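You operate a simulated robot arm through the tools that you are given. There is no shell and no other tool.

The job below is to be done with a simulated robot arm. You get a single attempt, and the scene is never put back.

Task
Stretch the green shoe to mark 2 on the shoe stretcher.
Fine: shoe between the pegs, toes to the back; block down inside it and flap shut before the stretcher's orange dial turns; leave it there.

The check looks at the end state, three seconds after you hand in, the way a careful person would. Anything else that was tipped, shoved, dropped, spilled or broken makes it a failure.

Robot
A 7-joint arm with a two-finger parallel gripper, fixed in place. Base frame: the origin is at the foot of the arm, x ahead of it, y to its left, z up; the work surface is at about z = 0.8. Lengths are in m, angles in degrees, forces in N, time in s.
With the tool pointing down near the work surface it reaches from about 0.22 to 0.74 m from the base axis. Its first joint turns from -166.0 to 166.0 degrees. Payload 1.57 kg.
Tool frame: the origin (TCP) lies between the finger pads and is the grasp point; the fingertips stand 0.03 m ahead of it; z points along the fingers, y is the line along which they close. The gripper opens to 0.11 m. The fingers are 0.024 m wide and 0.012 m thick; the gripper's body (0.048 by 0.112 m) begins 0.078 m behind the TCP.
Orientation is that of the tool frame in the base frame, as a unit quaternion [x, y, z, w]. With the fingers straight down and closing along the base's y, the tool's x points along the base's -x, its y along +y and its z along -z.

Tools
- The arm moves only by the tool arm_command. Its argument "targets" is a list that holds one entry, the list of rows, each a list of 7 numbers: the shift along the base's x, y, z in units of 40 mm (1.0 is 40 mm), then the turn, a rotation vector about the base's x, y, z in units of 8 degrees (1.0 is 8 degrees), then the finger opening in m, from 0 to 0.11. In form: [[[tx, ty, tz, rx, ry, rz, hand], ...]]. A call has 1 to 20 rows; each row shifts and turns the commanded pose from where the row before left it. A call with a number of a shift or a turn outside -1 to 1 is refused whole. A row lasts 0.2 s, in which the tool goes at most 0.05 m and 8.6 degrees; a call with a longer step from one row to the next is refused whole, and so is a gripper value outside its range. A pose out of reach is approached as far as the arm can. The call stops where the force on the tool passes 90 N (or 10 N more than at its start, if that is more) or the arm is blocked; 0.2 s more then pass. The fingers move at their own pace (about 0.045 m/s each) and stop on an object; they squeeze with about 43 N. The grip force told is the motor's: it shows also when the fingers shut on nothing. Time passes only in rows, and 0.2 s behind the last, so rows that do not move let the fingers close. The reply holds the time, the measured pose of the TCP, the force on the tool along the base axes, the opening and the grip force, in the units named above and with some noise, with the torque about the TCP (base axes, N m) and any sound that the robot's microphone picked up.
- Cameras (640 x 400 px; columns grow to the right, rows downward): "scene" is fixed at [0.0502, -0.5012, 1.4357]; the picture's right is [0.79, -0.61, 0.00], its down [-0.31, -0.40, -0.86] and it looks along [0.53, 0.68, -0.50] (base axes); focal length 358 px, centre (320, 200). "wrist" rides on the gripper at [0.07, 0.016, -0.141] in the tool frame; the picture's right is [-0.23, 0.97, 0.00], its down [-0.86, -0.20, -0.48] and it looks along [-0.47, -0.11, 0.88] (tool axes); focal length 222 px, centre (320, 200). There is no depth. A picture from a camera that has moved, and an enlarged one, comes with that camera's place and axes in the base frame and with its lens.
- snapshot(camera): a new picture of that camera. It takes no simulated time.
- lift_body(by): slides the trunk up (or, below 0, down) by that many m; the arm rides with it, the base frame stays. It gives what a move gives, with no picture.
- enlarge(camera, box): a new picture of the part [left, top, right, bottom] of that camera's present view, enlarged. It takes no simulated time.
- sign_off(): hands the job in; it is judged then, once.

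Places have to be worked out from the pictures, the camera data and where the tool is seen. Open the gripper and draw the arm clear of the work before you hand the job in, unless the task says otherwise.

The tools are called after ">>>" as name(argument=value, ...) on one line, values as JSON. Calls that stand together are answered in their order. arm_command: Moves the arm, as the interface text tells. Its arguments: {"type":"object","properties":{"targets":{"type":"array","items":{"type":"array","items":{"type":"array","items":{"type":"number"}}}}},"required":["targets"]} The other tools are called the same way: lift_body (by) slides the trunk up or down; snapshot (camera) takes a picture; enlarge (camera, box) takes an enlarged picture of a part of a camera's view; sign_off () hands the job in.

At the start:

```text
time_s: 0.0
ee_pos: [0.5148, -0.2018, 1.2066]
ee_rot: [0.0, 1.0, 0.0, 0.0]
ft_force: [0.1, -0.4, -0.3]
wrist_torque: [0.01, 0.04, -0.01]
grip_width: 0.1099
grasp_force: 0.0
trunk travel left (down, up): [-0.525, 0.065]
```

scene: 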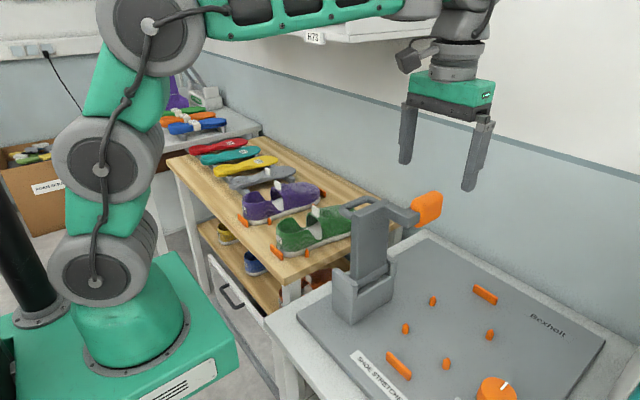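
wrist: 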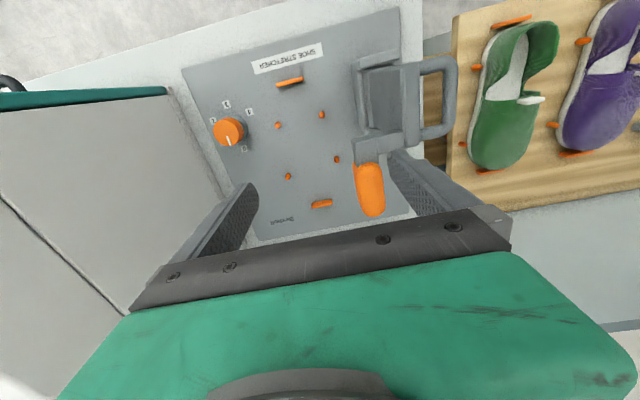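

I'll begin by looking closely at the scene and wrist views to work out where the shoe and the stretcher are.

>>> enlarge(camera="scene", box=[220, 160, 460, 310])

>>> enlarge(camera="scene", box=[300, 220, 620, 400])

>>> enlarge(camera="wrist", box=[180, 10, 460, 250])

>>> enlarge(camera="wrist", box=[400, 0, 640, 220])

```text
2.67 times, centred on (340, 235) of scene
camera zoom: at [0.0502, -0.5012, 1.4357], right [0.79, -0.61, 0.0], down [-0.31, -0.4, -0.86], along [0.53, 0.68, -0.5], focal length 954 px, centre (267, 107)
```

zoom: 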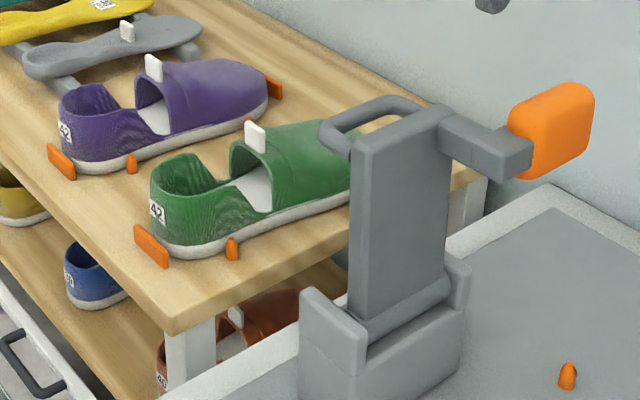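

```text
2.00 times, centred on (460, 310) of scene
camera zoom: at [0.0502, -0.5012, 1.4357], right [0.79, -0.61, 0.0], down [-0.31, -0.4, -0.86], along [0.53, 0.68, -0.5], focal length 715 px, centre (40, -20)
```

zoom: 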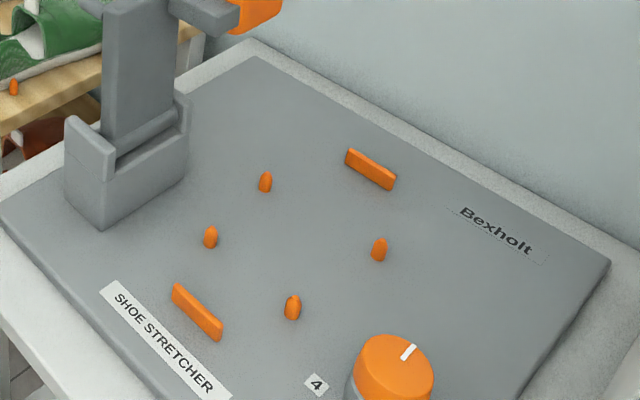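

```text
1.67 times, centred on (320, 130) of wrist
camera zoom: at [0.4439, -0.1864, 1.3463], right [0.23, 0.97, 0.0], down [0.86, -0.2, 0.48], along [0.47, -0.11, -0.88], focal length 370 px, centre (320, 317)
```

zoom: 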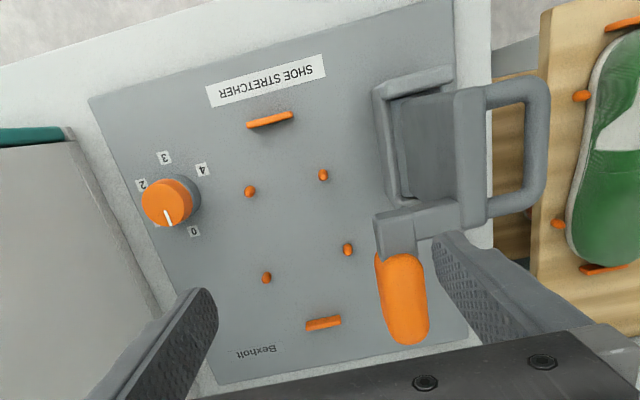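

```text
1.82 times, centred on (520, 110) of wrist
camera zoom: at [0.4439, -0.1864, 1.3463], right [0.23, 0.97, 0.0], down [0.86, -0.2, 0.48], along [0.47, -0.11, -0.88], focal length 404 px, centre (-44, 364)
```

zoom: 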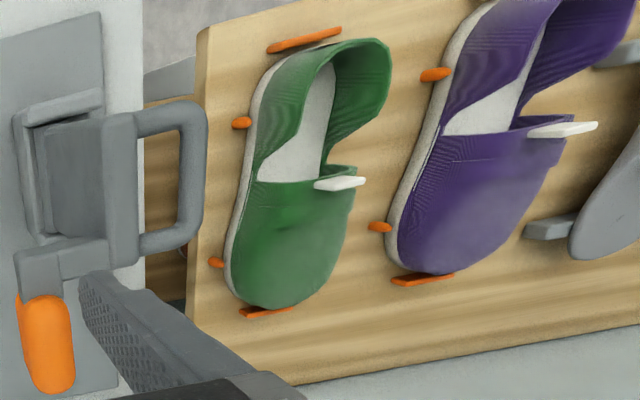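

The stretcher pegs and the rack slot both run along x, with the shoe axis near y≈0.19 on the rack and y≈-0.25 on the stretcher, so the toes already face +x. I'll move at height to a spot over the green shoe and look straight down at it.

>>> arm_command(targets=[[[0, 0.6, 0.3, 0, 0, 0, 0.11], [0, 0.9, 0.3, 0, 0, 0, 0.11], [0, 0.98, 0, 0, 0, 0, 0.11], [0, 0.98, 0, 0, 0, 0, 0.11], [0, 0.98, 0, 0, 0, 0, 0.11], [0, 0.98, 0, 0, 0, 0, 0.11], [0, 0.98, 0, 0, 0, 0, 0.11], [0, 0.98, 0, 0, 0, 0, 0.11], [0, 0.9, 0, 0, 0, 0, 0.11], [0, 0.6, 0, 0, 0, 0, 0.11], [0, 0, 0, 0, 0, 0, 0.11]]])

>>> snapshot(camera="wrist")

>>> snapshot(camera="scene")

```text
time_s: 2.4
ee_pos: [0.5124, 0.1529, 1.2293]
ee_rot: [-0.001, 1.0, -0.001, 0.0]
ft_force: [0.1, -0.1, 0.6]
wrist_torque: [0.04, -0.01, 0.0]
grip_width: 0.1099
grasp_force: 0.0
trunk travel left (down, up): [-0.525, 0.065]
```

```text
taken
camera wrist: at [0.4423, 0.1688, 1.3705], right [0.23, 0.97, 0.0], down [0.86, -0.2, 0.48], along [0.47, -0.11, -0.88], focal length 222 px, centre (320, 200)
```

wrist: 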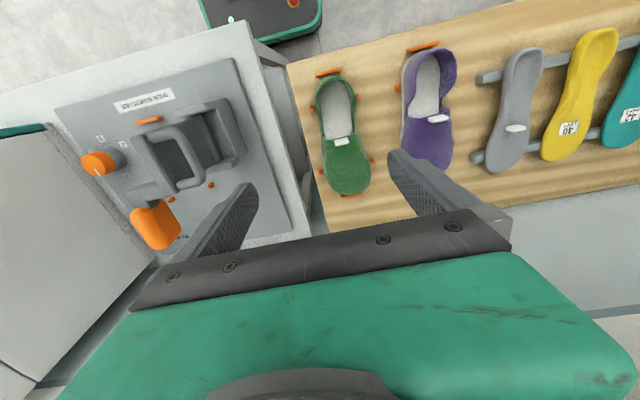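

```text
taken
```

scene: 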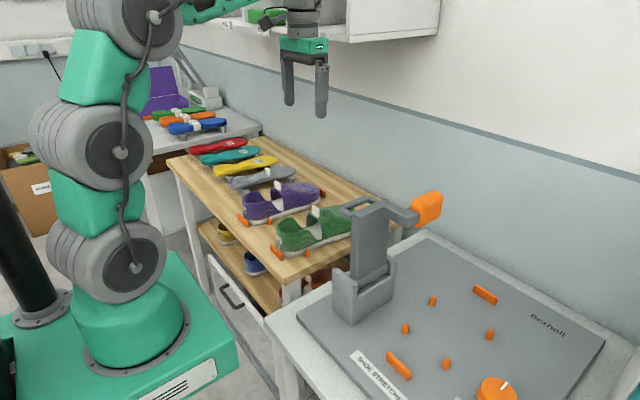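

The move was clean, so I'll enlarge the shoe and the flap from this viewpoint to measure them.

>>> enlarge(camera="wrist", box=[280, 50, 420, 210])

>>> enlarge(camera="wrist", box=[50, 50, 300, 260])

```text
2.50 times, centred on (350, 130) of wrist
camera zoom: at [0.4423, 0.1688, 1.3705], right [0.23, 0.97, 0.0], down [0.86, -0.2, 0.48], along [0.47, -0.11, -0.88], focal length 555 px, centre (245, 375)
```

zoom: 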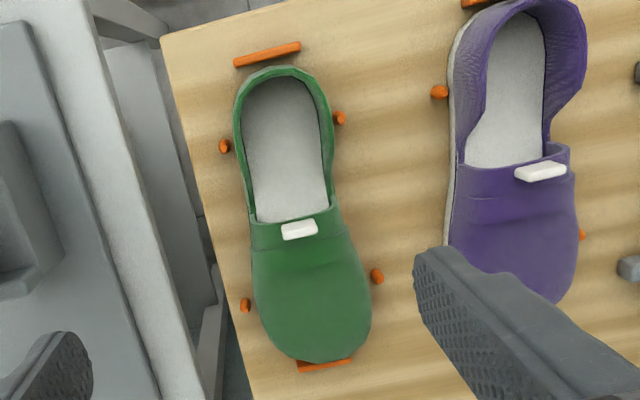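

```text
1.90 times, centred on (175, 155) of wrist
camera zoom: at [0.4423, 0.1688, 1.3705], right [0.23, 0.97, 0.0], down [0.86, -0.2, 0.48], along [0.47, -0.11, -0.88], focal length 423 px, centre (596, 286)
```

zoom: 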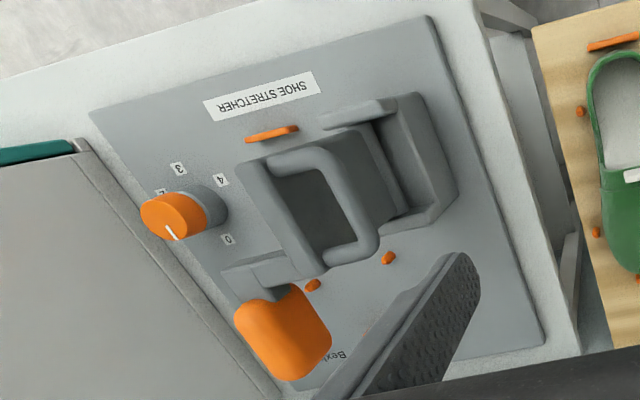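

The tab is roughly at (0.57, 0.187, 0.89). The flap geometry is less clear to me, so I'll take the camera to the front of the stretcher for another look before touching anything.

>>> arm_command(targets=[[[-0.2, -0.6, 0, 0, 0, 0, 0.11], [-0.3, -0.95, 0, 0, 0, 0, 0.11], [-0.3, -0.95, 0, 0, 0, 0, 0.11], [-0.3, -0.95, 0, 0, 0, 0, 0.11], [-0.3, -0.95, 0, 0, 0, 0, 0.11], [-0.3, -0.95, 0, 0, 0, 0, 0.11], [-0.3, -0.95, 0, 0, 0, 0, 0.11], [-0.3, -0.95, 0, 0, 0, 0, 0.11], [-0.3, -0.95, 0, 0, 0, 0, 0.11], [-0.3, -0.95, 0, 0, 0, 0, 0.11], [-0.2, -0.5, 0, 0, 0, 0, 0.11], [0, 0, 0, 0, 0, 0, 0.11]]])

>>> snapshot(camera="wrist")

```text
time_s: 5.0
ee_pos: [0.3897, -0.2336, 1.2301]
ee_rot: [-0.001, 1.0, -0.001, 0.0]
ft_force: [-0.5, -1.2, 0.1]
wrist_torque: [0.04, -0.01, -0.01]
grip_width: 0.1098
grasp_force: 0.0
trunk travel left (down, up): [-0.525, 0.065]
```

```text
taken
camera wrist: at [0.3201, -0.2174, 1.3711], right [0.23, 0.97, 0.0], down [0.86, -0.2, 0.48], along [0.47, -0.11, -0.88], focal length 222 px, centre (320, 200)
```

wrist: 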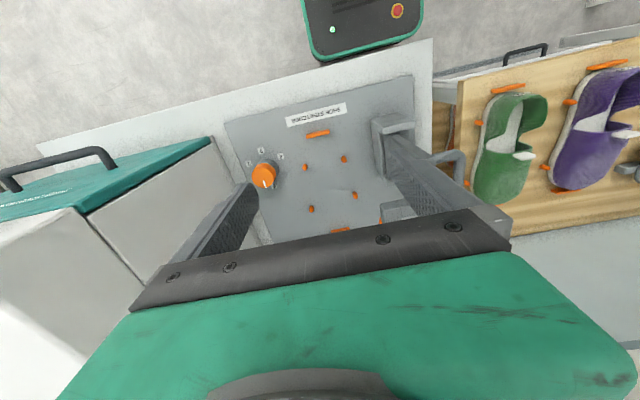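

The gripper hides the block from here, so I'll pitch the tool up by about 40° to let the camera look forward at the flap and block.

>>> arm_command(targets=[[[0, 0, 0.3, 0, -1, 0, 0.11], [0, 0, 0.3, 0, -1, 0, 0.11], [0, 0, 0.3, 0, -1, 0, 0.11], [0, 0, 0, 0, -1, 0, 0.11], [0, 0, 0, 0, -1, 0, 0.11], [0, 0, 0, 0, 0, 0, 0.11]]])

>>> snapshot(camera="wrist")

```text
time_s: 6.4
ee_pos: [0.3845, -0.242, 1.278]
ee_rot: [0.001, 0.956, -0.001, 0.293]
ft_force: [0.4, -0.1, -0.3]
wrist_torque: [0.01, -0.04, -0.01]
grip_width: 0.1099
grasp_force: 0.0
out of reach, approached as far as the arm can: row 1, 5
trunk travel left (down, up): [-0.525, 0.065]
```

```text
taken
camera wrist: at [0.2474, -0.2256, 1.3555], right [0.19, 0.97, 0.13], down [0.44, -0.2, 0.88], along [0.88, -0.11, -0.47], focal length 222 px, centre (320, 200)
```

wrist: 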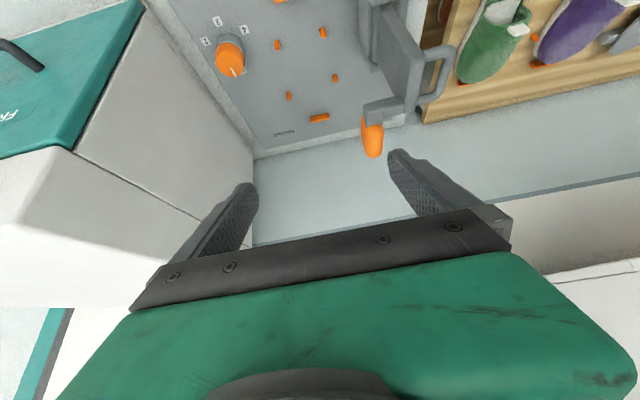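

Now the block and arm are visible, so I'll enlarge that part.

>>> enlarge(camera="wrist", box=[330, 0, 470, 170])

>>> enlarge(camera="wrist", box=[180, 0, 360, 150])

```text
2.35 times, centred on (400, 85) of wrist
camera zoom: at [0.2474, -0.2256, 1.3555], right [0.19, 0.97, 0.13], down [0.44, -0.2, 0.88], along [0.88, -0.11, -0.47], focal length 523 px, centre (132, 471)
```

zoom: 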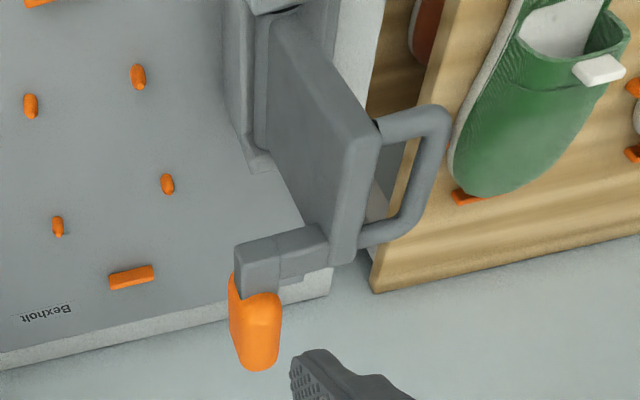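

```text
2.67 times, centred on (270, 75) of wrist
camera zoom: at [0.2474, -0.2256, 1.3555], right [0.19, 0.97, 0.13], down [0.44, -0.2, 0.88], along [0.88, -0.11, -0.47], focal length 592 px, centre (453, 533)
```

zoom: 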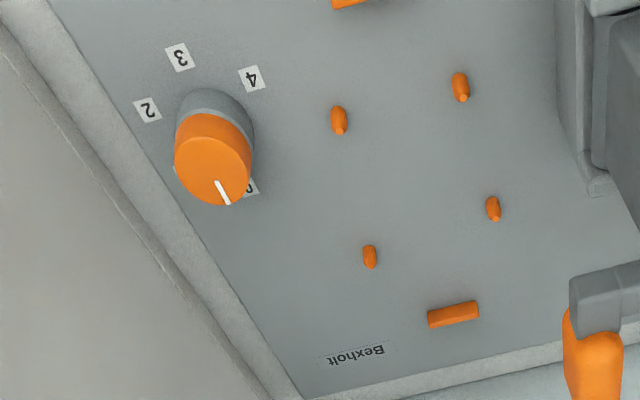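

The camera image is upside down when pitched, and the block looks centred on the pegs at about x≈0.56–0.63. I'll level the tool, turn it 90° so the camera looks toward +y, and view the block and arm from the -y side.

>>> arm_command(targets=[[[0.2, 0, 0, 0, 1, 0, 0.11], [0.4, 0, 0, 0, 1, 0, 0.11], [0.4, 0, -0.2, 0, 1, 0, 0.11], [0.4, 0, -0.3, 0, 1, 0, 0.11], [0.4, 0, -0.3, 0, 1, 0, 0.11], [0.4, 0, 0, 0, 0, 1, 0.11], [0.4, 0, 0, 0, 0, 1, 0.11], [0.4, 0, 0, 0, 0, 1, 0.11], [0.4, 0, 0, 0, 0, 1, 0.11], [0.4, 0, 0, 0, 0, 1, 0.11], [0.4, 0, 0, 0, 0, 1, 0.11], [0.4, 0, 0, 0, 0, 1, 0.11], [0.3, 0, 0, 0, 0, 1, 0.11], [0, 0, 0, 0, 0, 1, 0.11], [0, 0, 0, 0, 0, 1, 0.11], [0, 0, 0, 0, 0, 1, 0.11], [0, 0, 0, 0, 0, 0.25, 0.11], [0, 0, 0, 0, 0, 0, 0.11]]])

>>> snapshot(camera="wrist")

```text
time_s: 10.2
ee_pos: [0.5804, -0.2407, 1.245]
ee_rot: [0.707, -0.706, 0.035, 0.033]
ft_force: [0.0, -0.7, 0.2]
wrist_torque: [-0.01, 0.01, 0.02]
grip_width: 0.1101
grasp_force: 0.1
trunk travel left (down, up): [-0.525, 0.065]
```

```text
taken
camera wrist: at [0.5635, -0.2975, 1.3926], right [-0.97, 0.22, -0.03], down [0.2, 0.9, 0.39], along [0.11, 0.38, -0.92], focal length 222 px, centre (320, 200)
```

wrist: 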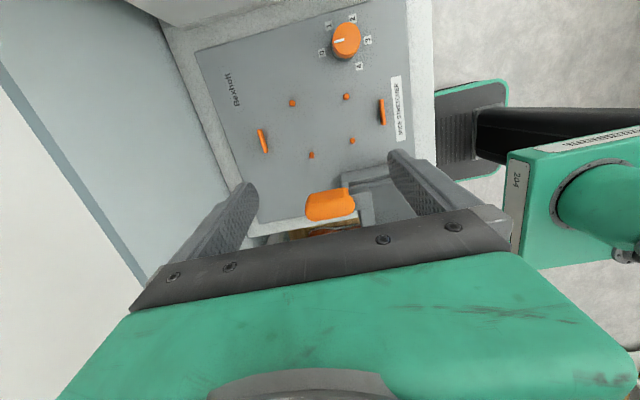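

The tool has about 5.5° of leftover tilt that I'll correct later. I'll enlarge the block and the dial from this view.

>>> enlarge(camera="wrist", box=[230, 60, 410, 240])

>>> enlarge(camera="wrist", box=[300, 0, 400, 80])

>>> enlarge(camera="scene", box=[320, 170, 460, 300])

```text
2.22 times, centred on (320, 150) of wrist
camera zoom: at [0.5635, -0.2975, 1.3926], right [-0.97, 0.22, -0.03], down [0.2, 0.9, 0.39], along [0.11, 0.38, -0.92], focal length 494 px, centre (320, 311)
```

zoom: 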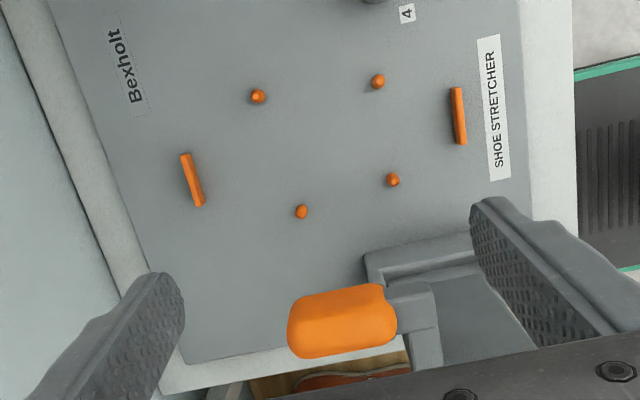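

```text
5.00 times, centred on (350, 40) of wrist
camera zoom: at [0.5635, -0.2975, 1.3926], right [-0.97, 0.22, -0.03], down [0.2, 0.9, 0.39], along [0.11, 0.38, -0.92], focal length 1111 px, centre (170, 1000)
```

zoom: 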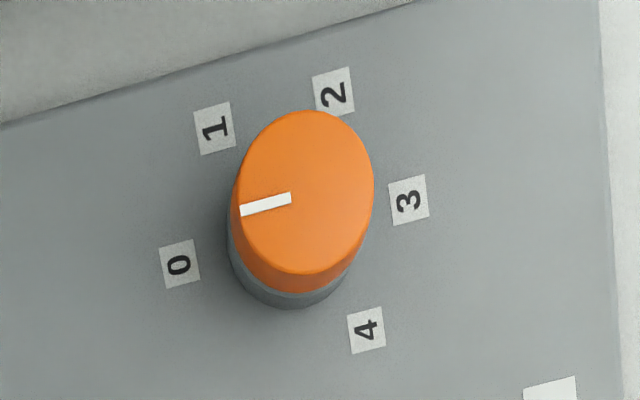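

```text
3.08 times, centred on (390, 235) of scene
camera zoom: at [0.0502, -0.5012, 1.4357], right [0.79, -0.61, 0.0], down [-0.31, -0.4, -0.86], along [0.53, 0.68, -0.5], focal length 1100 px, centre (105, 92)
```

zoom: 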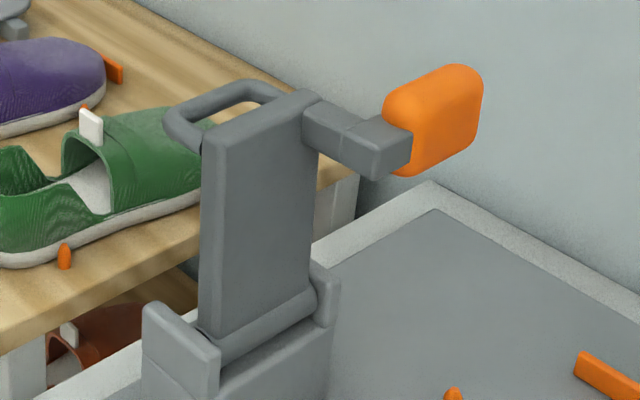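

The dial is centred near (0.496, -0.401) with its top at z≈0.866, and the marks are 60° apart: 0 at +x, with 1, 2, 3 going clockwise from above, so mark 2 is a -120° turn. Now I'll level the tool and travel at height back over the green shoe for a close look at the tab.

>>> arm_command(targets=[[[0, 0.5, 0.2, 0.69, 0, 0, 0.11], [0, 0.95, 0, 0, 0, 0, 0.11], [0, 0.95, 0, 0, 0, 0, 0.11], [0, 0.95, 0, 0, 0, 0, 0.11], [0, 0.95, 0, 0, 0, 0, 0.11], [0, 0.95, 0, 0, 0, 0, 0.11], [0, 0.95, 0, 0, 0, 0, 0.11], [0, 0.95, 0, 0, 0, 0, 0.11], [0, 0.95, 0, 0, 0, 0, 0.11], [0, 0.95, 0, 0, 0, 0, 0.11], [0, 0.95, 0, 0, 0, 0, 0.11], [0, 0.7, -0.8, 0, 0, 0, 0.11], [0, 0, -0.95, 0, 0, 0, 0.11], [0, 0, -0.95, 0, 0, 0, 0.11], [0, 0, -0.6, 0, 0, 0, 0.11], [0, 0, 0, 0, 0, 0, 0.11]]])

>>> snapshot(camera="wrist")

>>> snapshot(camera="scene")

```text
time_s: 12.7
ee_pos: [0.5778, 0.0774, 1.2739]
ee_rot: [0.729, -0.685, 0.006, -0.011]
ft_force: [4.5, 19.5, -4.1]
wrist_torque: [-1.99, 0.29, 0.01]
grip_width: 0.1103
grasp_force: 0.1
trunk travel left (down, up): [-0.525, 0.065]
stopped in row 12: the arm was blocked; the commanded pose is now the measured one
```

```text
taken
camera wrist: at [0.5625, 0.0053, 1.413], right [-0.99, 0.17, -0.02], down [0.13, 0.86, 0.49], along [0.1, 0.48, -0.87], focal length 222 px, centre (320, 200)
```

wrist: 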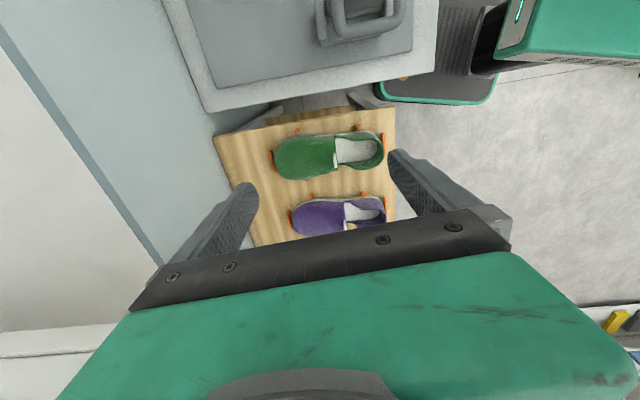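

```text
taken
```

scene: 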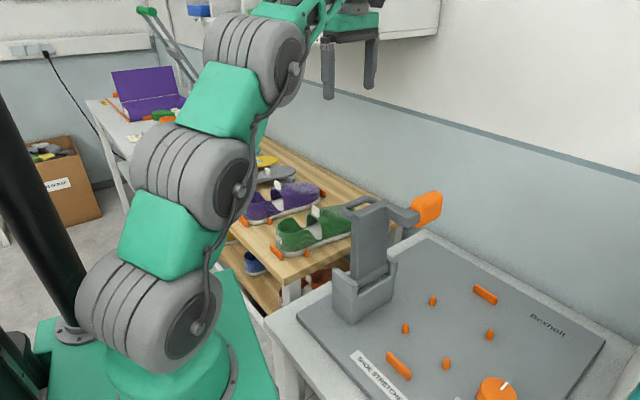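

The hand ran into the wall cabinet, which I place at about y>0.08, x>0.57 and above z≈1.34. I'll back off toward -y, fix the small yaw and tilt error, then go forward of the cabinet (smaller x) before moving to the shoe.

>>> arm_command(targets=[[[0, -0.4, 0, 0, 0, 0, 0.11], [-0.3, -0.6, 0, 0, 0, 0, 0.11], [-0.6, 0, 0, 0, 0.17, -0.25, 0.11], [-0.8, 0, 0, -0.06, 0, -0.2, 0.11], [-0.8, 0, 0, 0, 0, 0, 0.11], [-0.4, 0, 0, 0, 0, 0, 0.11], [0, 0, 0, 0, 0, 0, 0.11]]])

>>> snapshot(camera="scene")

>>> snapshot(camera="wrist")

```text
time_s: 13.0
ee_pos: [0.5402, 0.0853, 1.3009]
ee_rot: [-0.651, 0.759, -0.012, -0.016]
ft_force: [22.5, -162.0, -73.7]
wrist_torque: [18.52, 7.17, -9.69]
grip_width: 0.1103
grasp_force: 0.0
trunk travel left (down, up): [-0.525, 0.065]
stopped in row 1: the force on the tool passed its limit at 186 N (the readings are from after the stop); the commanded pose is now the measured one
```

```text
taken
```

scene: 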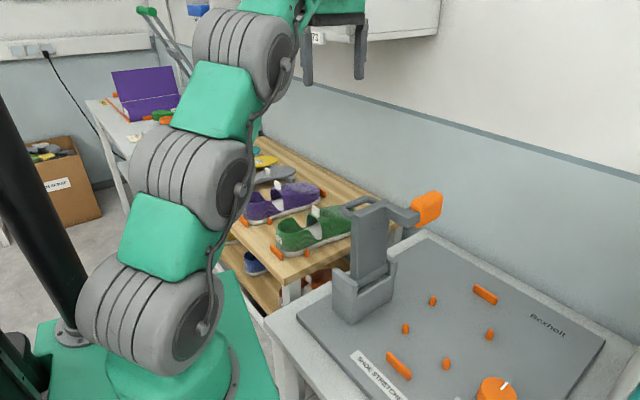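

```text
taken
camera wrist: at [0.5151, 0.0235, 1.4441], right [-0.93, 0.37, -0.01], down [0.33, 0.84, 0.44], along [0.17, 0.41, -0.9], focal length 222 px, centre (320, 200)
```

wrist: 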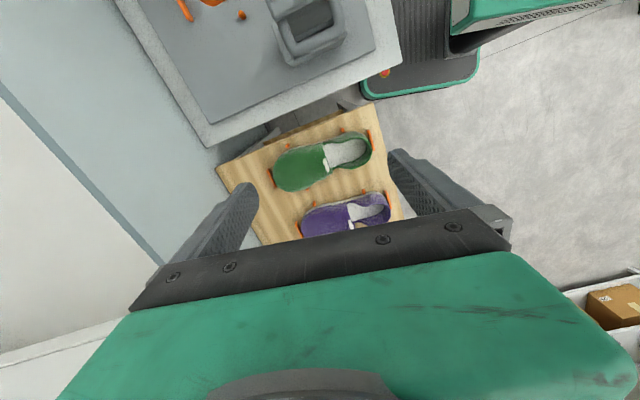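

Backing straight off raised the force and twisted the hand, so it's caught near the cabinet's corner. I'll hold still for a moment to read the settled force before choosing an escape direction.

>>> arm_command(targets=[[[0, 0, 0, 0, 0, 0, 0.11]]])

>>> enlarge(camera="scene", box=[220, 0, 460, 100])

```text
time_s: 13.3
ee_pos: [0.3385, 0.3552, 1.3322]
ee_rot: [0.782, -0.621, 0.058, -0.014]
ft_force: [275.5, -51.5, -258.2]
wrist_torque: [25.68, 39.31, 19.99]
grip_width: 0.1102
grasp_force: 0.1
trunk travel left (down, up): [-0.525, 0.065]
stopped in row 1: the arm was blocked; the commanded pose is now the measured one
```

```text
2.67 times, centred on (340, 50) of scene
camera zoom: at [0.0502, -0.5012, 1.4357], right [0.79, -0.61, 0.0], down [-0.31, -0.4, -0.86], along [0.53, 0.68, -0.5], focal length 954 px, centre (267, 600)
```

zoom: 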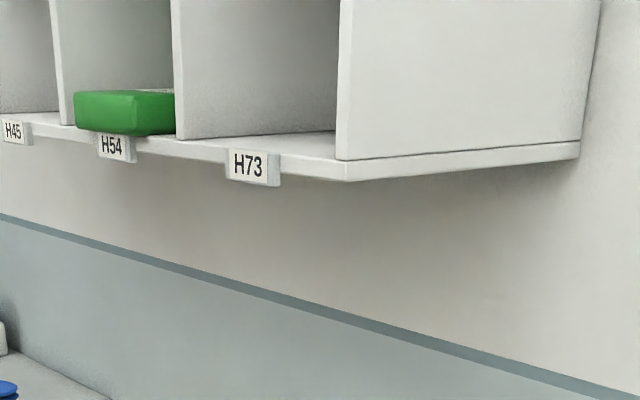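

With no commanded motion the arm still moved a long way and reads high forces. I need to see what it is touching before I command anything else.

>>> snapshot(camera="scene")

>>> snapshot(camera="wrist")

```text
taken
```

scene: 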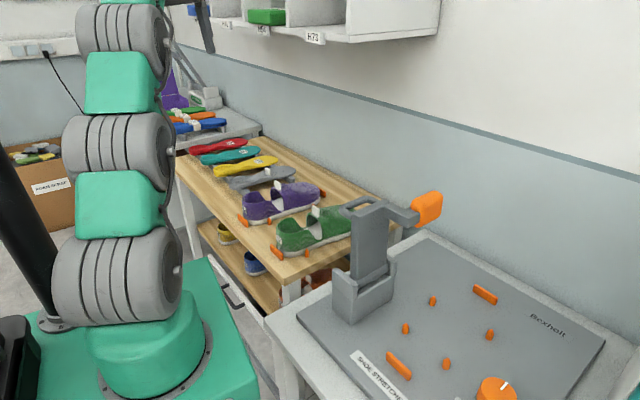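

```text
taken
camera wrist: at [0.3223, 0.2899, 1.4754], right [-0.99, 0.0, -0.11], down [-0.05, 0.9, 0.43], along [0.1, 0.43, -0.9], focal length 222 px, centre (320, 200)
```

wrist: 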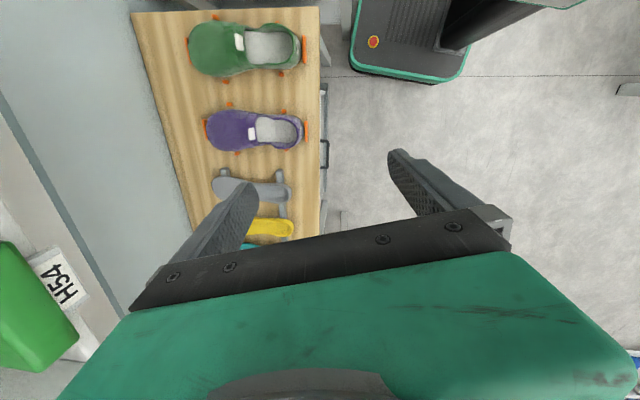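

The rack, stretcher and cubbies all look undisturbed, and the hand is now clear in front of the cabinet. I'll hold again to see whether the arm has settled.

>>> arm_command(targets=[[[0, 0, 0, 0, 0, 0, 0.11]]])

>>> snapshot(camera="scene")

```text
time_s: 13.6
ee_pos: [0.2855, 0.6164, 1.214]
ee_rot: [0.813, -0.571, 0.102, 0.055]
ft_force: [-0.1, 6.5, 12.9]
wrist_torque: [-0.17, 0.1, 0.03]
grip_width: 0.11
grasp_force: 0.1
trunk travel left (down, up): [-0.525, 0.065]
stopped in row 1: the arm was blocked; the commanded pose is now the measured one
```

```text
taken
```

scene: 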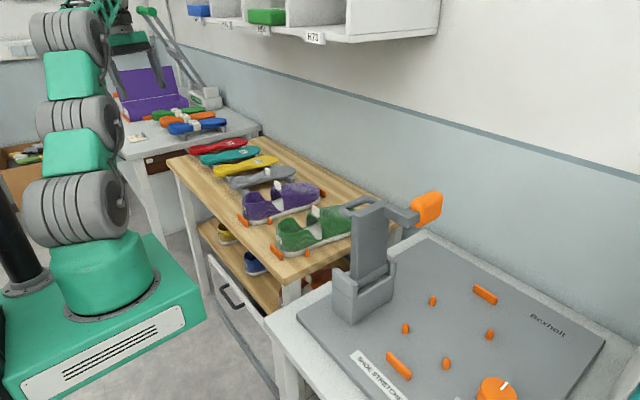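

The hand is swinging on toward +y but the forces have dropped, and the work area still looks undisturbed. I'll hold over several rows to bring the motion to rest.

>>> arm_command(targets=[[[0, 0, 0, 0, 0, 0, 0.11], [0, 0, 0, 0, 0, 0, 0.11], [0, 0, 0, 0, 0, 0, 0.11]]])

>>> snapshot(camera="scene")

>>> snapshot(camera="wrist")

```text
time_s: 13.9
ee_pos: [0.4143, 0.4074, 1.3052]
ee_rot: [0.787, -0.608, 0.05, -0.088]
ft_force: [-2.0, 3.7, -3.9]
wrist_torque: [-0.34, -0.27, -0.1]
grip_width: 0.1097
grasp_force: 0.0
trunk travel left (down, up): [-0.525, 0.065]
stopped in row 1: the arm was blocked; the commanded pose is now the measured one
```

```text
taken
```

scene: 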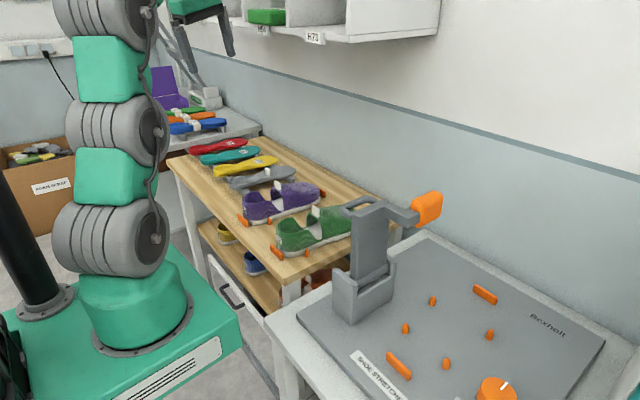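

```text
taken
camera wrist: at [0.3891, 0.3235, 1.4378], right [-0.98, -0.02, -0.19], down [-0.12, 0.84, 0.53], along [0.15, 0.54, -0.83], focal length 222 px, centre (320, 200)
```

wrist: 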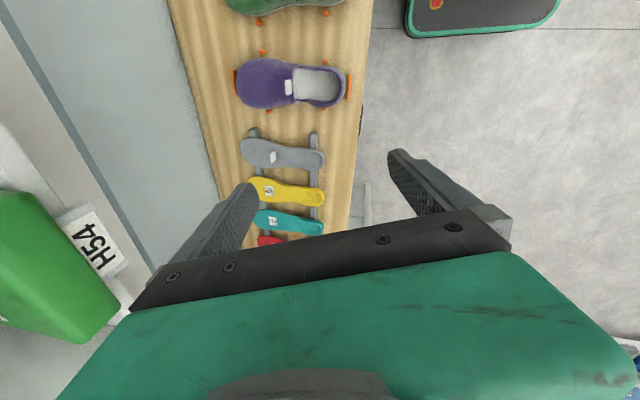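

The arm is swinging back with low force, so this looks like a decaying oscillation. I'll keep holding.

>>> arm_command(targets=[[[0, 0, 0, 0, 0, 0, 0.11], [0, 0, 0, 0, 0, 0, 0.11], [0, 0, 0, 0, 0, 0, 0.11], [0, 0, 0, 0, 0, 0, 0.11]]])

>>> snapshot(camera="scene")

```text
time_s: 14.3
ee_pos: [0.3829, 0.3015, 1.3189]
ee_rot: [0.756, -0.649, 0.042, -0.069]
ft_force: [-0.2, 1.2, 4.0]
wrist_torque: [-0.13, -0.03, -0.08]
grip_width: 0.11
grasp_force: 0.0
trunk travel left (down, up): [-0.525, 0.065]
stopped in row 1: the arm was blocked; the commanded pose is now the measured one
```

```text
taken
```

scene: 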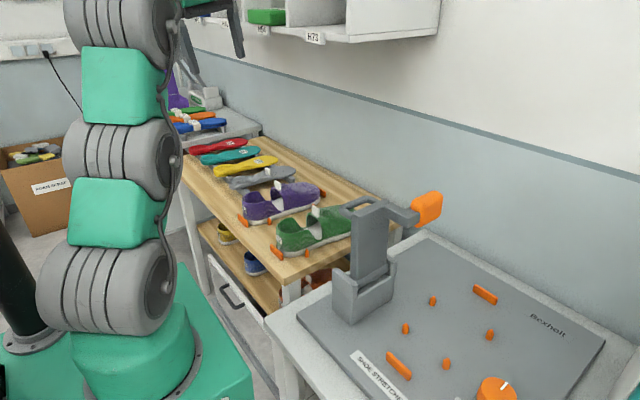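

The swing is shrinking (now about 0.38, 0.30, 1.32) and the force is near zero. One more hold should let it stop.

>>> arm_command(targets=[[[0, 0, 0, 0, 0, 0, 0.11], [0, 0, 0, 0, 0, 0, 0.11], [0, 0, 0, 0, 0, 0, 0.11], [0, 0, 0, 0, 0, 0, 0.11]]])

>>> snapshot(camera="scene")

>>> snapshot(camera="wrist")

```text
time_s: 14.6
ee_pos: [0.3814, 0.5098, 1.2503]
ee_rot: [0.771, -0.63, 0.09, -0.006]
ft_force: [0.9, -0.2, 0.2]
wrist_torque: [0.1, 0.11, 0.06]
grip_width: 0.1099
grasp_force: 0.0
trunk travel left (down, up): [-0.525, 0.065]
stopped in row 1: the arm was blocked; the commanded pose is now the measured one
```

```text
taken
```

scene: 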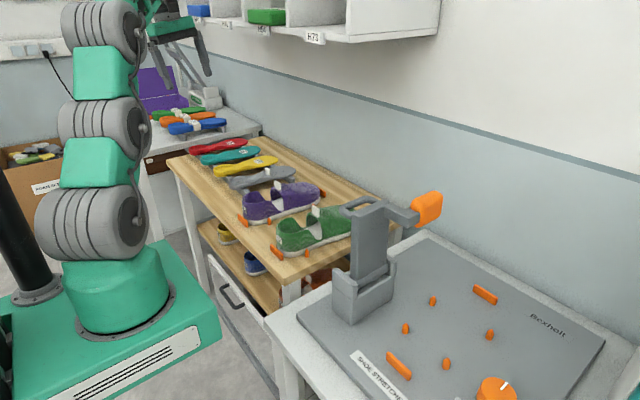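

```text
taken
camera wrist: at [0.3578, 0.4522, 1.3946], right [-0.99, 0.02, -0.15], down [-0.04, 0.92, 0.38], along [0.15, 0.39, -0.91], focal length 222 px, centre (320, 200)
```

wrist: 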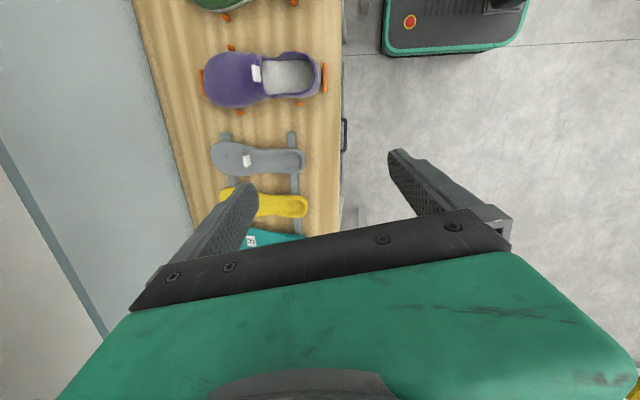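

Forces are near zero but the arm is still swaying, and each "blocked" stop re-bases the command. I'll hold again.

>>> arm_command(targets=[[[0, 0, 0, 0, 0, 0, 0.11], [0, 0, 0, 0, 0, 0, 0.11], [0, 0, 0, 0, 0, 0, 0.11], [0, 0, 0, 0, 0, 0, 0.11], [0, 0, 0, 0, 0, 0, 0.11]]])

```text
time_s: 15.0
ee_pos: [0.3984, 0.3027, 1.3402]
ee_rot: [0.754, -0.642, 0.039, -0.132]
ft_force: [-3.5, -6.2, 2.0]
wrist_torque: [0.65, -0.35, 0.02]
grip_width: 0.1099
grasp_force: 0.1
trunk travel left (down, up): [-0.525, 0.065]
stopped in row 2: the arm was blocked; the commanded pose is now the measured one
```

It lasted longer this time before stopping. I'll hold again and check for convergence.

>>> arm_command(targets=[[[0, 0, 0, 0, 0, 0, 0.11], [0, 0, 0, 0, 0, 0, 0.11], [0, 0, 0, 0, 0, 0, 0.11], [0, 0, 0, 0, 0, 0, 0.11], [0, 0, 0, 0, 0, 0, 0.11]]])

```text
time_s: 15.6
ee_pos: [0.3946, 0.4807, 1.2815]
ee_rot: [0.768, -0.632, 0.076, -0.069]
ft_force: [-0.6, 0.2, -1.6]
wrist_torque: [0.05, -0.07, 0.02]
grip_width: 0.1101
grasp_force: 0.0
trunk travel left (down, up): [-0.525, 0.065]
stopped in row 2: the arm was blocked; the commanded pose is now the measured one
```

Still swaying but gently. I'll hold with a longer list of rows.

>>> arm_command(targets=[[[0, 0, 0, 0, 0, 0, 0.11], [0, 0, 0, 0, 0, 0, 0.11], [0, 0, 0, 0, 0, 0, 0.11], [0, 0, 0, 0, 0, 0, 0.11], [0, 0, 0, 0, 0, 0, 0.11], [0, 0, 0, 0, 0, 0, 0.11], [0, 0, 0, 0, 0, 0, 0.11], [0, 0, 0, 0, 0, 0, 0.11]]])

>>> snapshot(camera="scene")

```text
time_s: 16.0
ee_pos: [0.3976, 0.3288, 1.3564]
ee_rot: [0.752, -0.635, 0.044, -0.173]
ft_force: [-3.8, -1.3, -1.3]
wrist_torque: [0.17, -0.31, -0.06]
grip_width: 0.1099
grasp_force: 0.1
trunk travel left (down, up): [-0.525, 0.065]
stopped in row 2: the arm was blocked; the commanded pose is now the measured one
```

```text
taken
```

scene: 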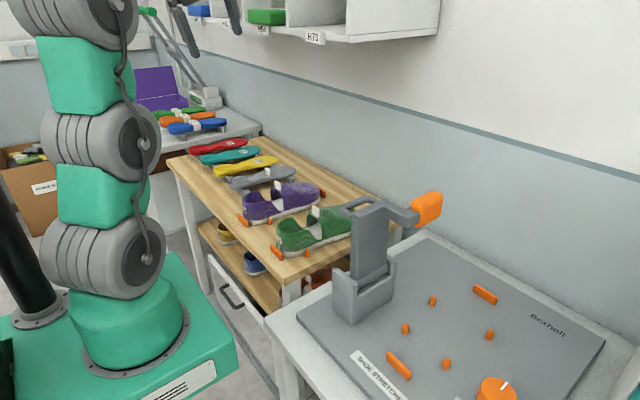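

The base itself appears to be rocking slightly in the pictures after that contact. I'll let time pass with a zero trunk move, which may avoid the repeated re-basing of the arm command.

>>> lift_body(by=0.0)

>>> snapshot(camera="scene")

```text
time_s: 16.5
ee_pos: [0.3993, 0.4237, 1.3253]
ee_rot: [0.762, -0.631, 0.062, -0.127]
ft_force: [0.2, -0.4, -1.3]
wrist_torque: [0.02, 0.06, 0.04]
grip_width: 0.1098
grasp_force: 0.1
trunk travel left (down, up): [-0.525, 0.065]
```

```text
taken
```

scene: 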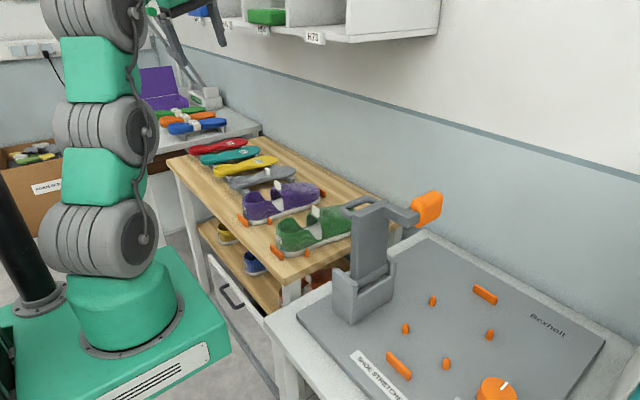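

The sway continues but no stop was triggered. I'll let a bit more time pass the same way and watch the readings.

>>> lift_body(by=0.0)

>>> lift_body(by=0.0)

>>> lift_body(by=0.0)

>>> snapshot(camera="scene")

```text
time_s: 17.0
ee_pos: [0.3989, 0.3355, 1.3523]
ee_rot: [0.754, -0.637, 0.044, -0.156]
ft_force: [-1.2, 0.3, 2.9]
wrist_torque: [-0.02, 0.07, -0.04]
grip_width: 0.1102
grasp_force: 0.0
trunk travel left (down, up): [-0.525, 0.065]
```

```text
time_s: 17.5
ee_pos: [0.398, 0.3695, 1.3385]
ee_rot: [0.757, -0.635, 0.05, -0.146]
ft_force: [0.4, 0.3, -0.3]
wrist_torque: [-0.06, 0.01, -0.01]
grip_width: 0.1104
grasp_force: 0.0
trunk travel left (down, up): [-0.525, 0.065]
```

```text
time_s: 18.0
ee_pos: [0.3984, 0.3719, 1.3385]
ee_rot: [0.758, -0.634, 0.051, -0.144]
ft_force: [-0.3, -2.0, -0.2]
wrist_torque: [0.12, 0.0, 0.07]
grip_width: 0.1098
grasp_force: 0.1
trunk travel left (down, up): [-0.525, 0.065]
```

```text
taken
```

scene: 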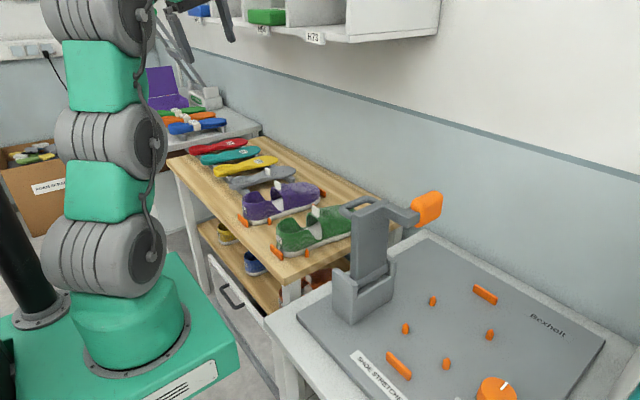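

The arm has settled at about (0.398, 0.372, 1.339) with no contact force. I'll lower it away from the cubby height, restore the straight-down orientation, and come to a point in front of and above the green shoe.

>>> arm_command(targets=[[[0, 0, -0.3, -0.24, 0.5, -0.315, 0.11], [0, 0, -0.6, -0.24, 0.5, -0.315, 0.11], [0, -0.2, -0.7, -0.24, 0.5, -0.315, 0.11], [0.1, -0.5, -0.7, -0.24, 0.5, -0.315, 0.11], [0.1, -0.6, -0.7, 0, 0, 0, 0.11], [0.1, -0.6, -0.7, 0, 0, 0, 0.11], [0.1, -0.6, -0.7, 0, 0, 0, 0.11], [0.1, -0.6, -0.7, 0, 0, 0, 0.11], [0.1, -0.6, -0.5, 0, 0, 0, 0.11], [0.1, -0.5, -0.2, 0, 0, 0, 0.11], [0, -0.3, 0, 0, 0, 0, 0.11], [0, 0, 0, 0, 0, 0, 0.11]]])

>>> snapshot(camera="wrist")

>>> snapshot(camera="scene")

```text
time_s: 20.6
ee_pos: [0.4264, 0.1936, 1.1065]
ee_rot: [0.708, -0.706, 0.0, 0.001]
ft_force: [-0.3, 0.8, -0.6]
wrist_torque: [0.01, 0.01, -0.01]
grip_width: 0.11
grasp_force: 0.0
trunk travel left (down, up): [-0.525, 0.065]
```

```text
taken
camera wrist: at [0.4114, 0.1241, 1.2468], right [-0.97, 0.23, 0.0], down [0.2, 0.86, 0.48], along [0.11, 0.46, -0.88], focal length 222 px, centre (320, 200)
```

wrist: 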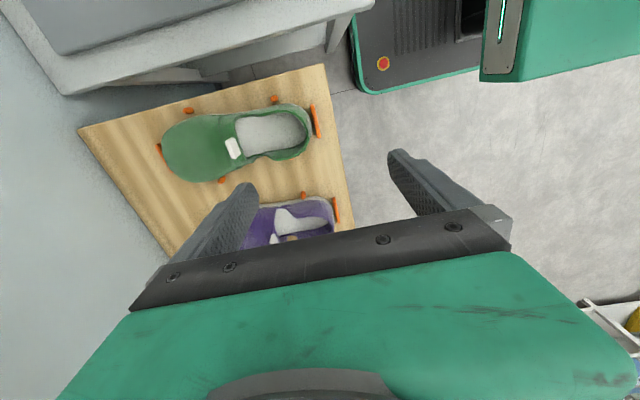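

```text
taken
```

scene: 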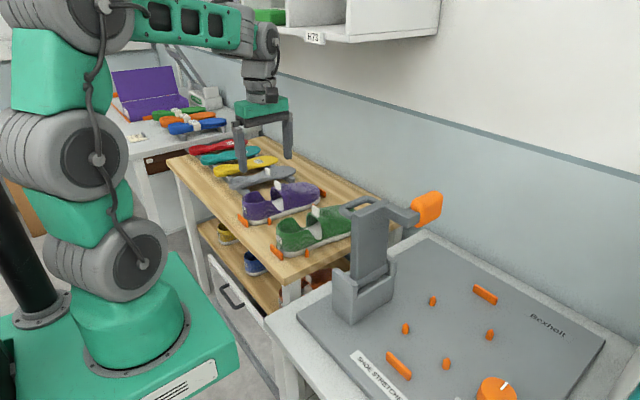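

The hand is level and in front of the shoe, and the tab still works out to about (0.570, 0.188, 0.895), so nothing has moved. I'll enlarge the tab before going in.

>>> enlarge(camera="wrist", box=[140, 80, 340, 205])

>>> enlarge(camera="scene", box=[260, 190, 380, 265])

```text
3.20 times, centred on (240, 142) of wrist
camera zoom: at [0.4114, 0.1241, 1.2468], right [-0.97, 0.23, 0.0], down [0.2, 0.86, 0.48], along [0.11, 0.46, -0.88], focal length 711 px, centre (576, 384)
```

zoom: 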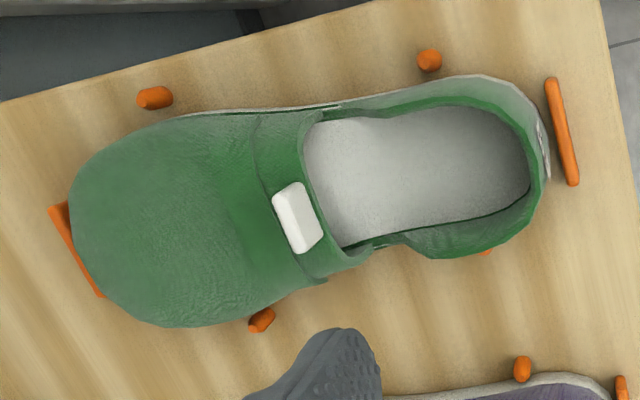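

```text
5.33 times, centred on (320, 228) of scene
camera zoom: at [0.0502, -0.5012, 1.4357], right [0.79, -0.61, 0.0], down [-0.31, -0.4, -0.86], along [0.53, 0.68, -0.5], focal length 1907 px, centre (320, 53)
```

zoom: 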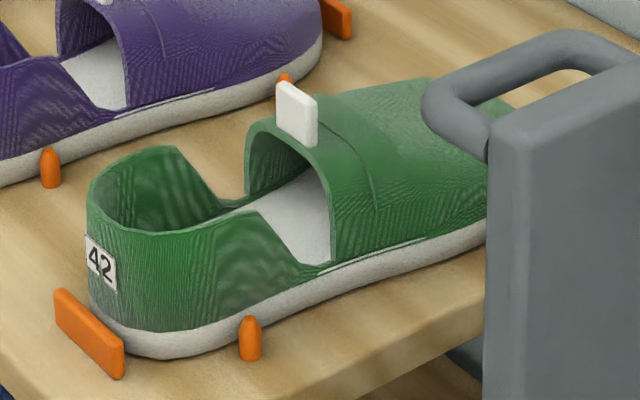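

The tab is a white plate about 33 mm wide, 28 mm high and thin along x, spanning roughly z 0.882–0.909 at x≈0.571, y≈0.187. I'll drop in front of the shoe first, then move in under the cubby at z≈0.99.

>>> arm_command(targets=[[[0, 0, -0.5, 0, 0, 0, 0.11], [0, 0, -0.75, 0, 0, 0, 0.11], [0, 0, -0.75, 0, 0, 0, 0.11], [0, 0, -0.6, 0, 0, 0, 0.11], [0, 0, -0.3, 0, 0, 0, 0.11], [0.5, -0.04, 0, 0, 0, 0, 0.11], [0.7, -0.04, 0, 0, 0, 0, 0.11], [0.7, -0.04, 0, 0, 0, 0, 0.11], [0.7, -0.02, 0, 0, 0, 0, 0.11], [0.6, 0, 0, 0, 0, 0, 0.11], [0.4, 0, 0, 0, 0, 0, 0.11], [0, 0, 0, 0, 0, 0, 0.11]]])

>>> snapshot(camera="wrist")

>>> snapshot(camera="scene")

```text
time_s: 23.2
ee_pos: [0.5717, 0.1889, 0.9889]
ee_rot: [0.707, -0.707, -0.001, 0.001]
ft_force: [-0.5, -0.1, -0.1]
wrist_torque: [-0.01, 0.02, 0.02]
grip_width: 0.1101
grasp_force: 0.1
trunk travel left (down, up): [-0.525, 0.065]
```

```text
taken
camera wrist: at [0.5554, 0.1189, 1.1302], right [-0.97, 0.23, 0.0], down [0.2, 0.86, 0.48], along [0.11, 0.46, -0.88], focal length 222 px, centre (320, 200)
```

wrist: 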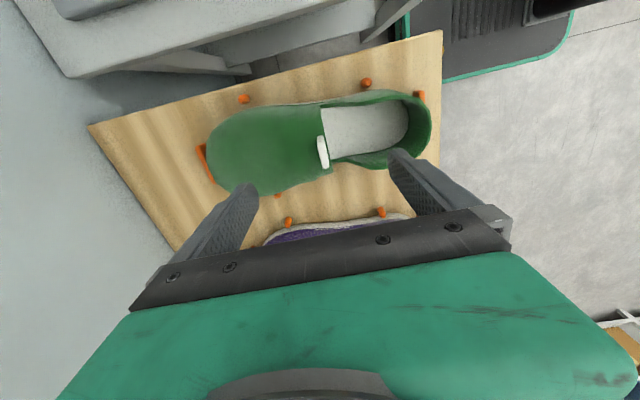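

```text
taken
```

scene: 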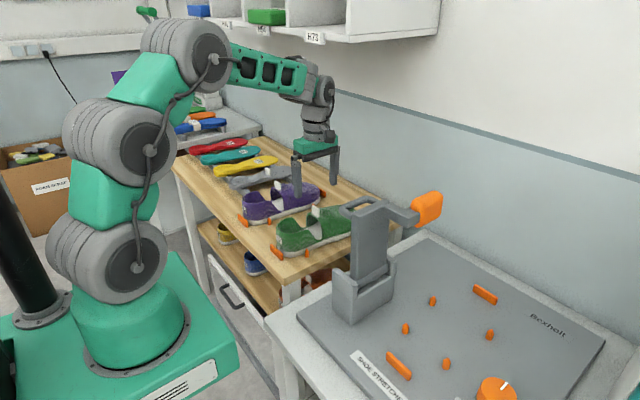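

The hand is over the tab with no contact. A close enlargement will confirm alignment before I descend.

>>> enlarge(camera="wrist", box=[270, 110, 390, 185])

```text
5.33 times, centred on (330, 148) of wrist
camera zoom: at [0.5554, 0.1189, 1.1302], right [-0.97, 0.23, 0.0], down [0.2, 0.86, 0.48], along [0.11, 0.46, -0.88], focal length 1185 px, centre (267, 480)
```

zoom: 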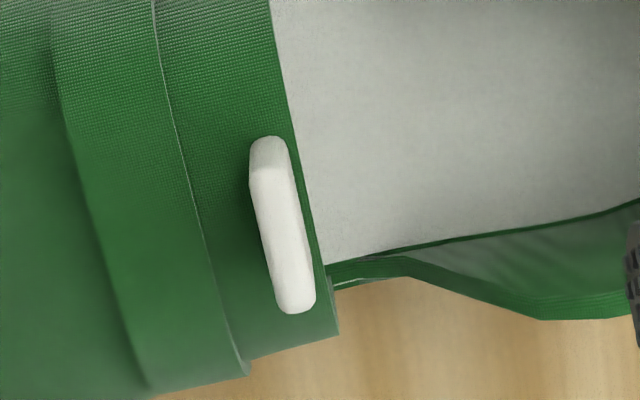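

The tab's top face is centred at about (0.568, 0.1875) and is 7 mm thick. I'll shift 4 mm and descend to TCP z≈0.92, which keeps the fingertips just above the vamp.

>>> arm_command(targets=[[[-0.09, -0.03, -0.4, 0, 0, 0, 0.11], [0, 0, -0.6, 0, 0, 0, 0.11], [0, 0, -0.5, 0, 0, 0, 0.11], [0, 0, -0.2, 0, 0, 0, 0.11], [0, 0, 0, 0, 0, 0, 0.11]]])

>>> enlarge(camera="scene", box=[260, 150, 380, 265])

>>> snapshot(camera="wrist")

```text
time_s: 24.4
ee_pos: [0.5674, 0.1876, 0.9223]
ee_rot: [0.708, -0.707, 0.0, 0.003]
ft_force: [0.0, 0.0, -0.6]
wrist_torque: [-0.03, -0.02, 0.01]
grip_width: 0.1097
grasp_force: 0.1
trunk travel left (down, up): [-0.525, 0.065]
```

```text
3.48 times, centred on (320, 208) of scene
camera zoom: at [0.0502, -0.5012, 1.4357], right [0.79, -0.61, 0.0], down [-0.31, -0.4, -0.86], along [0.53, 0.68, -0.5], focal length 1244 px, centre (320, 174)
```

zoom: 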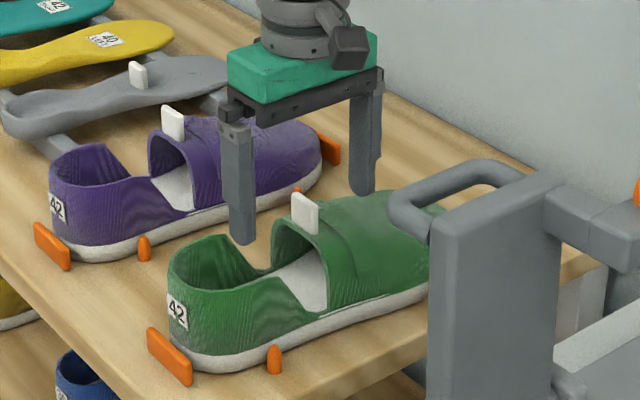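

```text
taken
camera wrist: at [0.5515, 0.1179, 1.0625], right [-0.97, 0.23, 0.0], down [0.2, 0.86, 0.48], along [0.11, 0.46, -0.88], focal length 222 px, centre (320, 200)
```

wrist: 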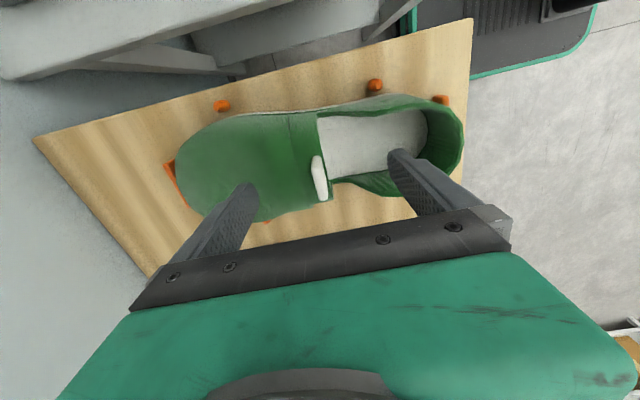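

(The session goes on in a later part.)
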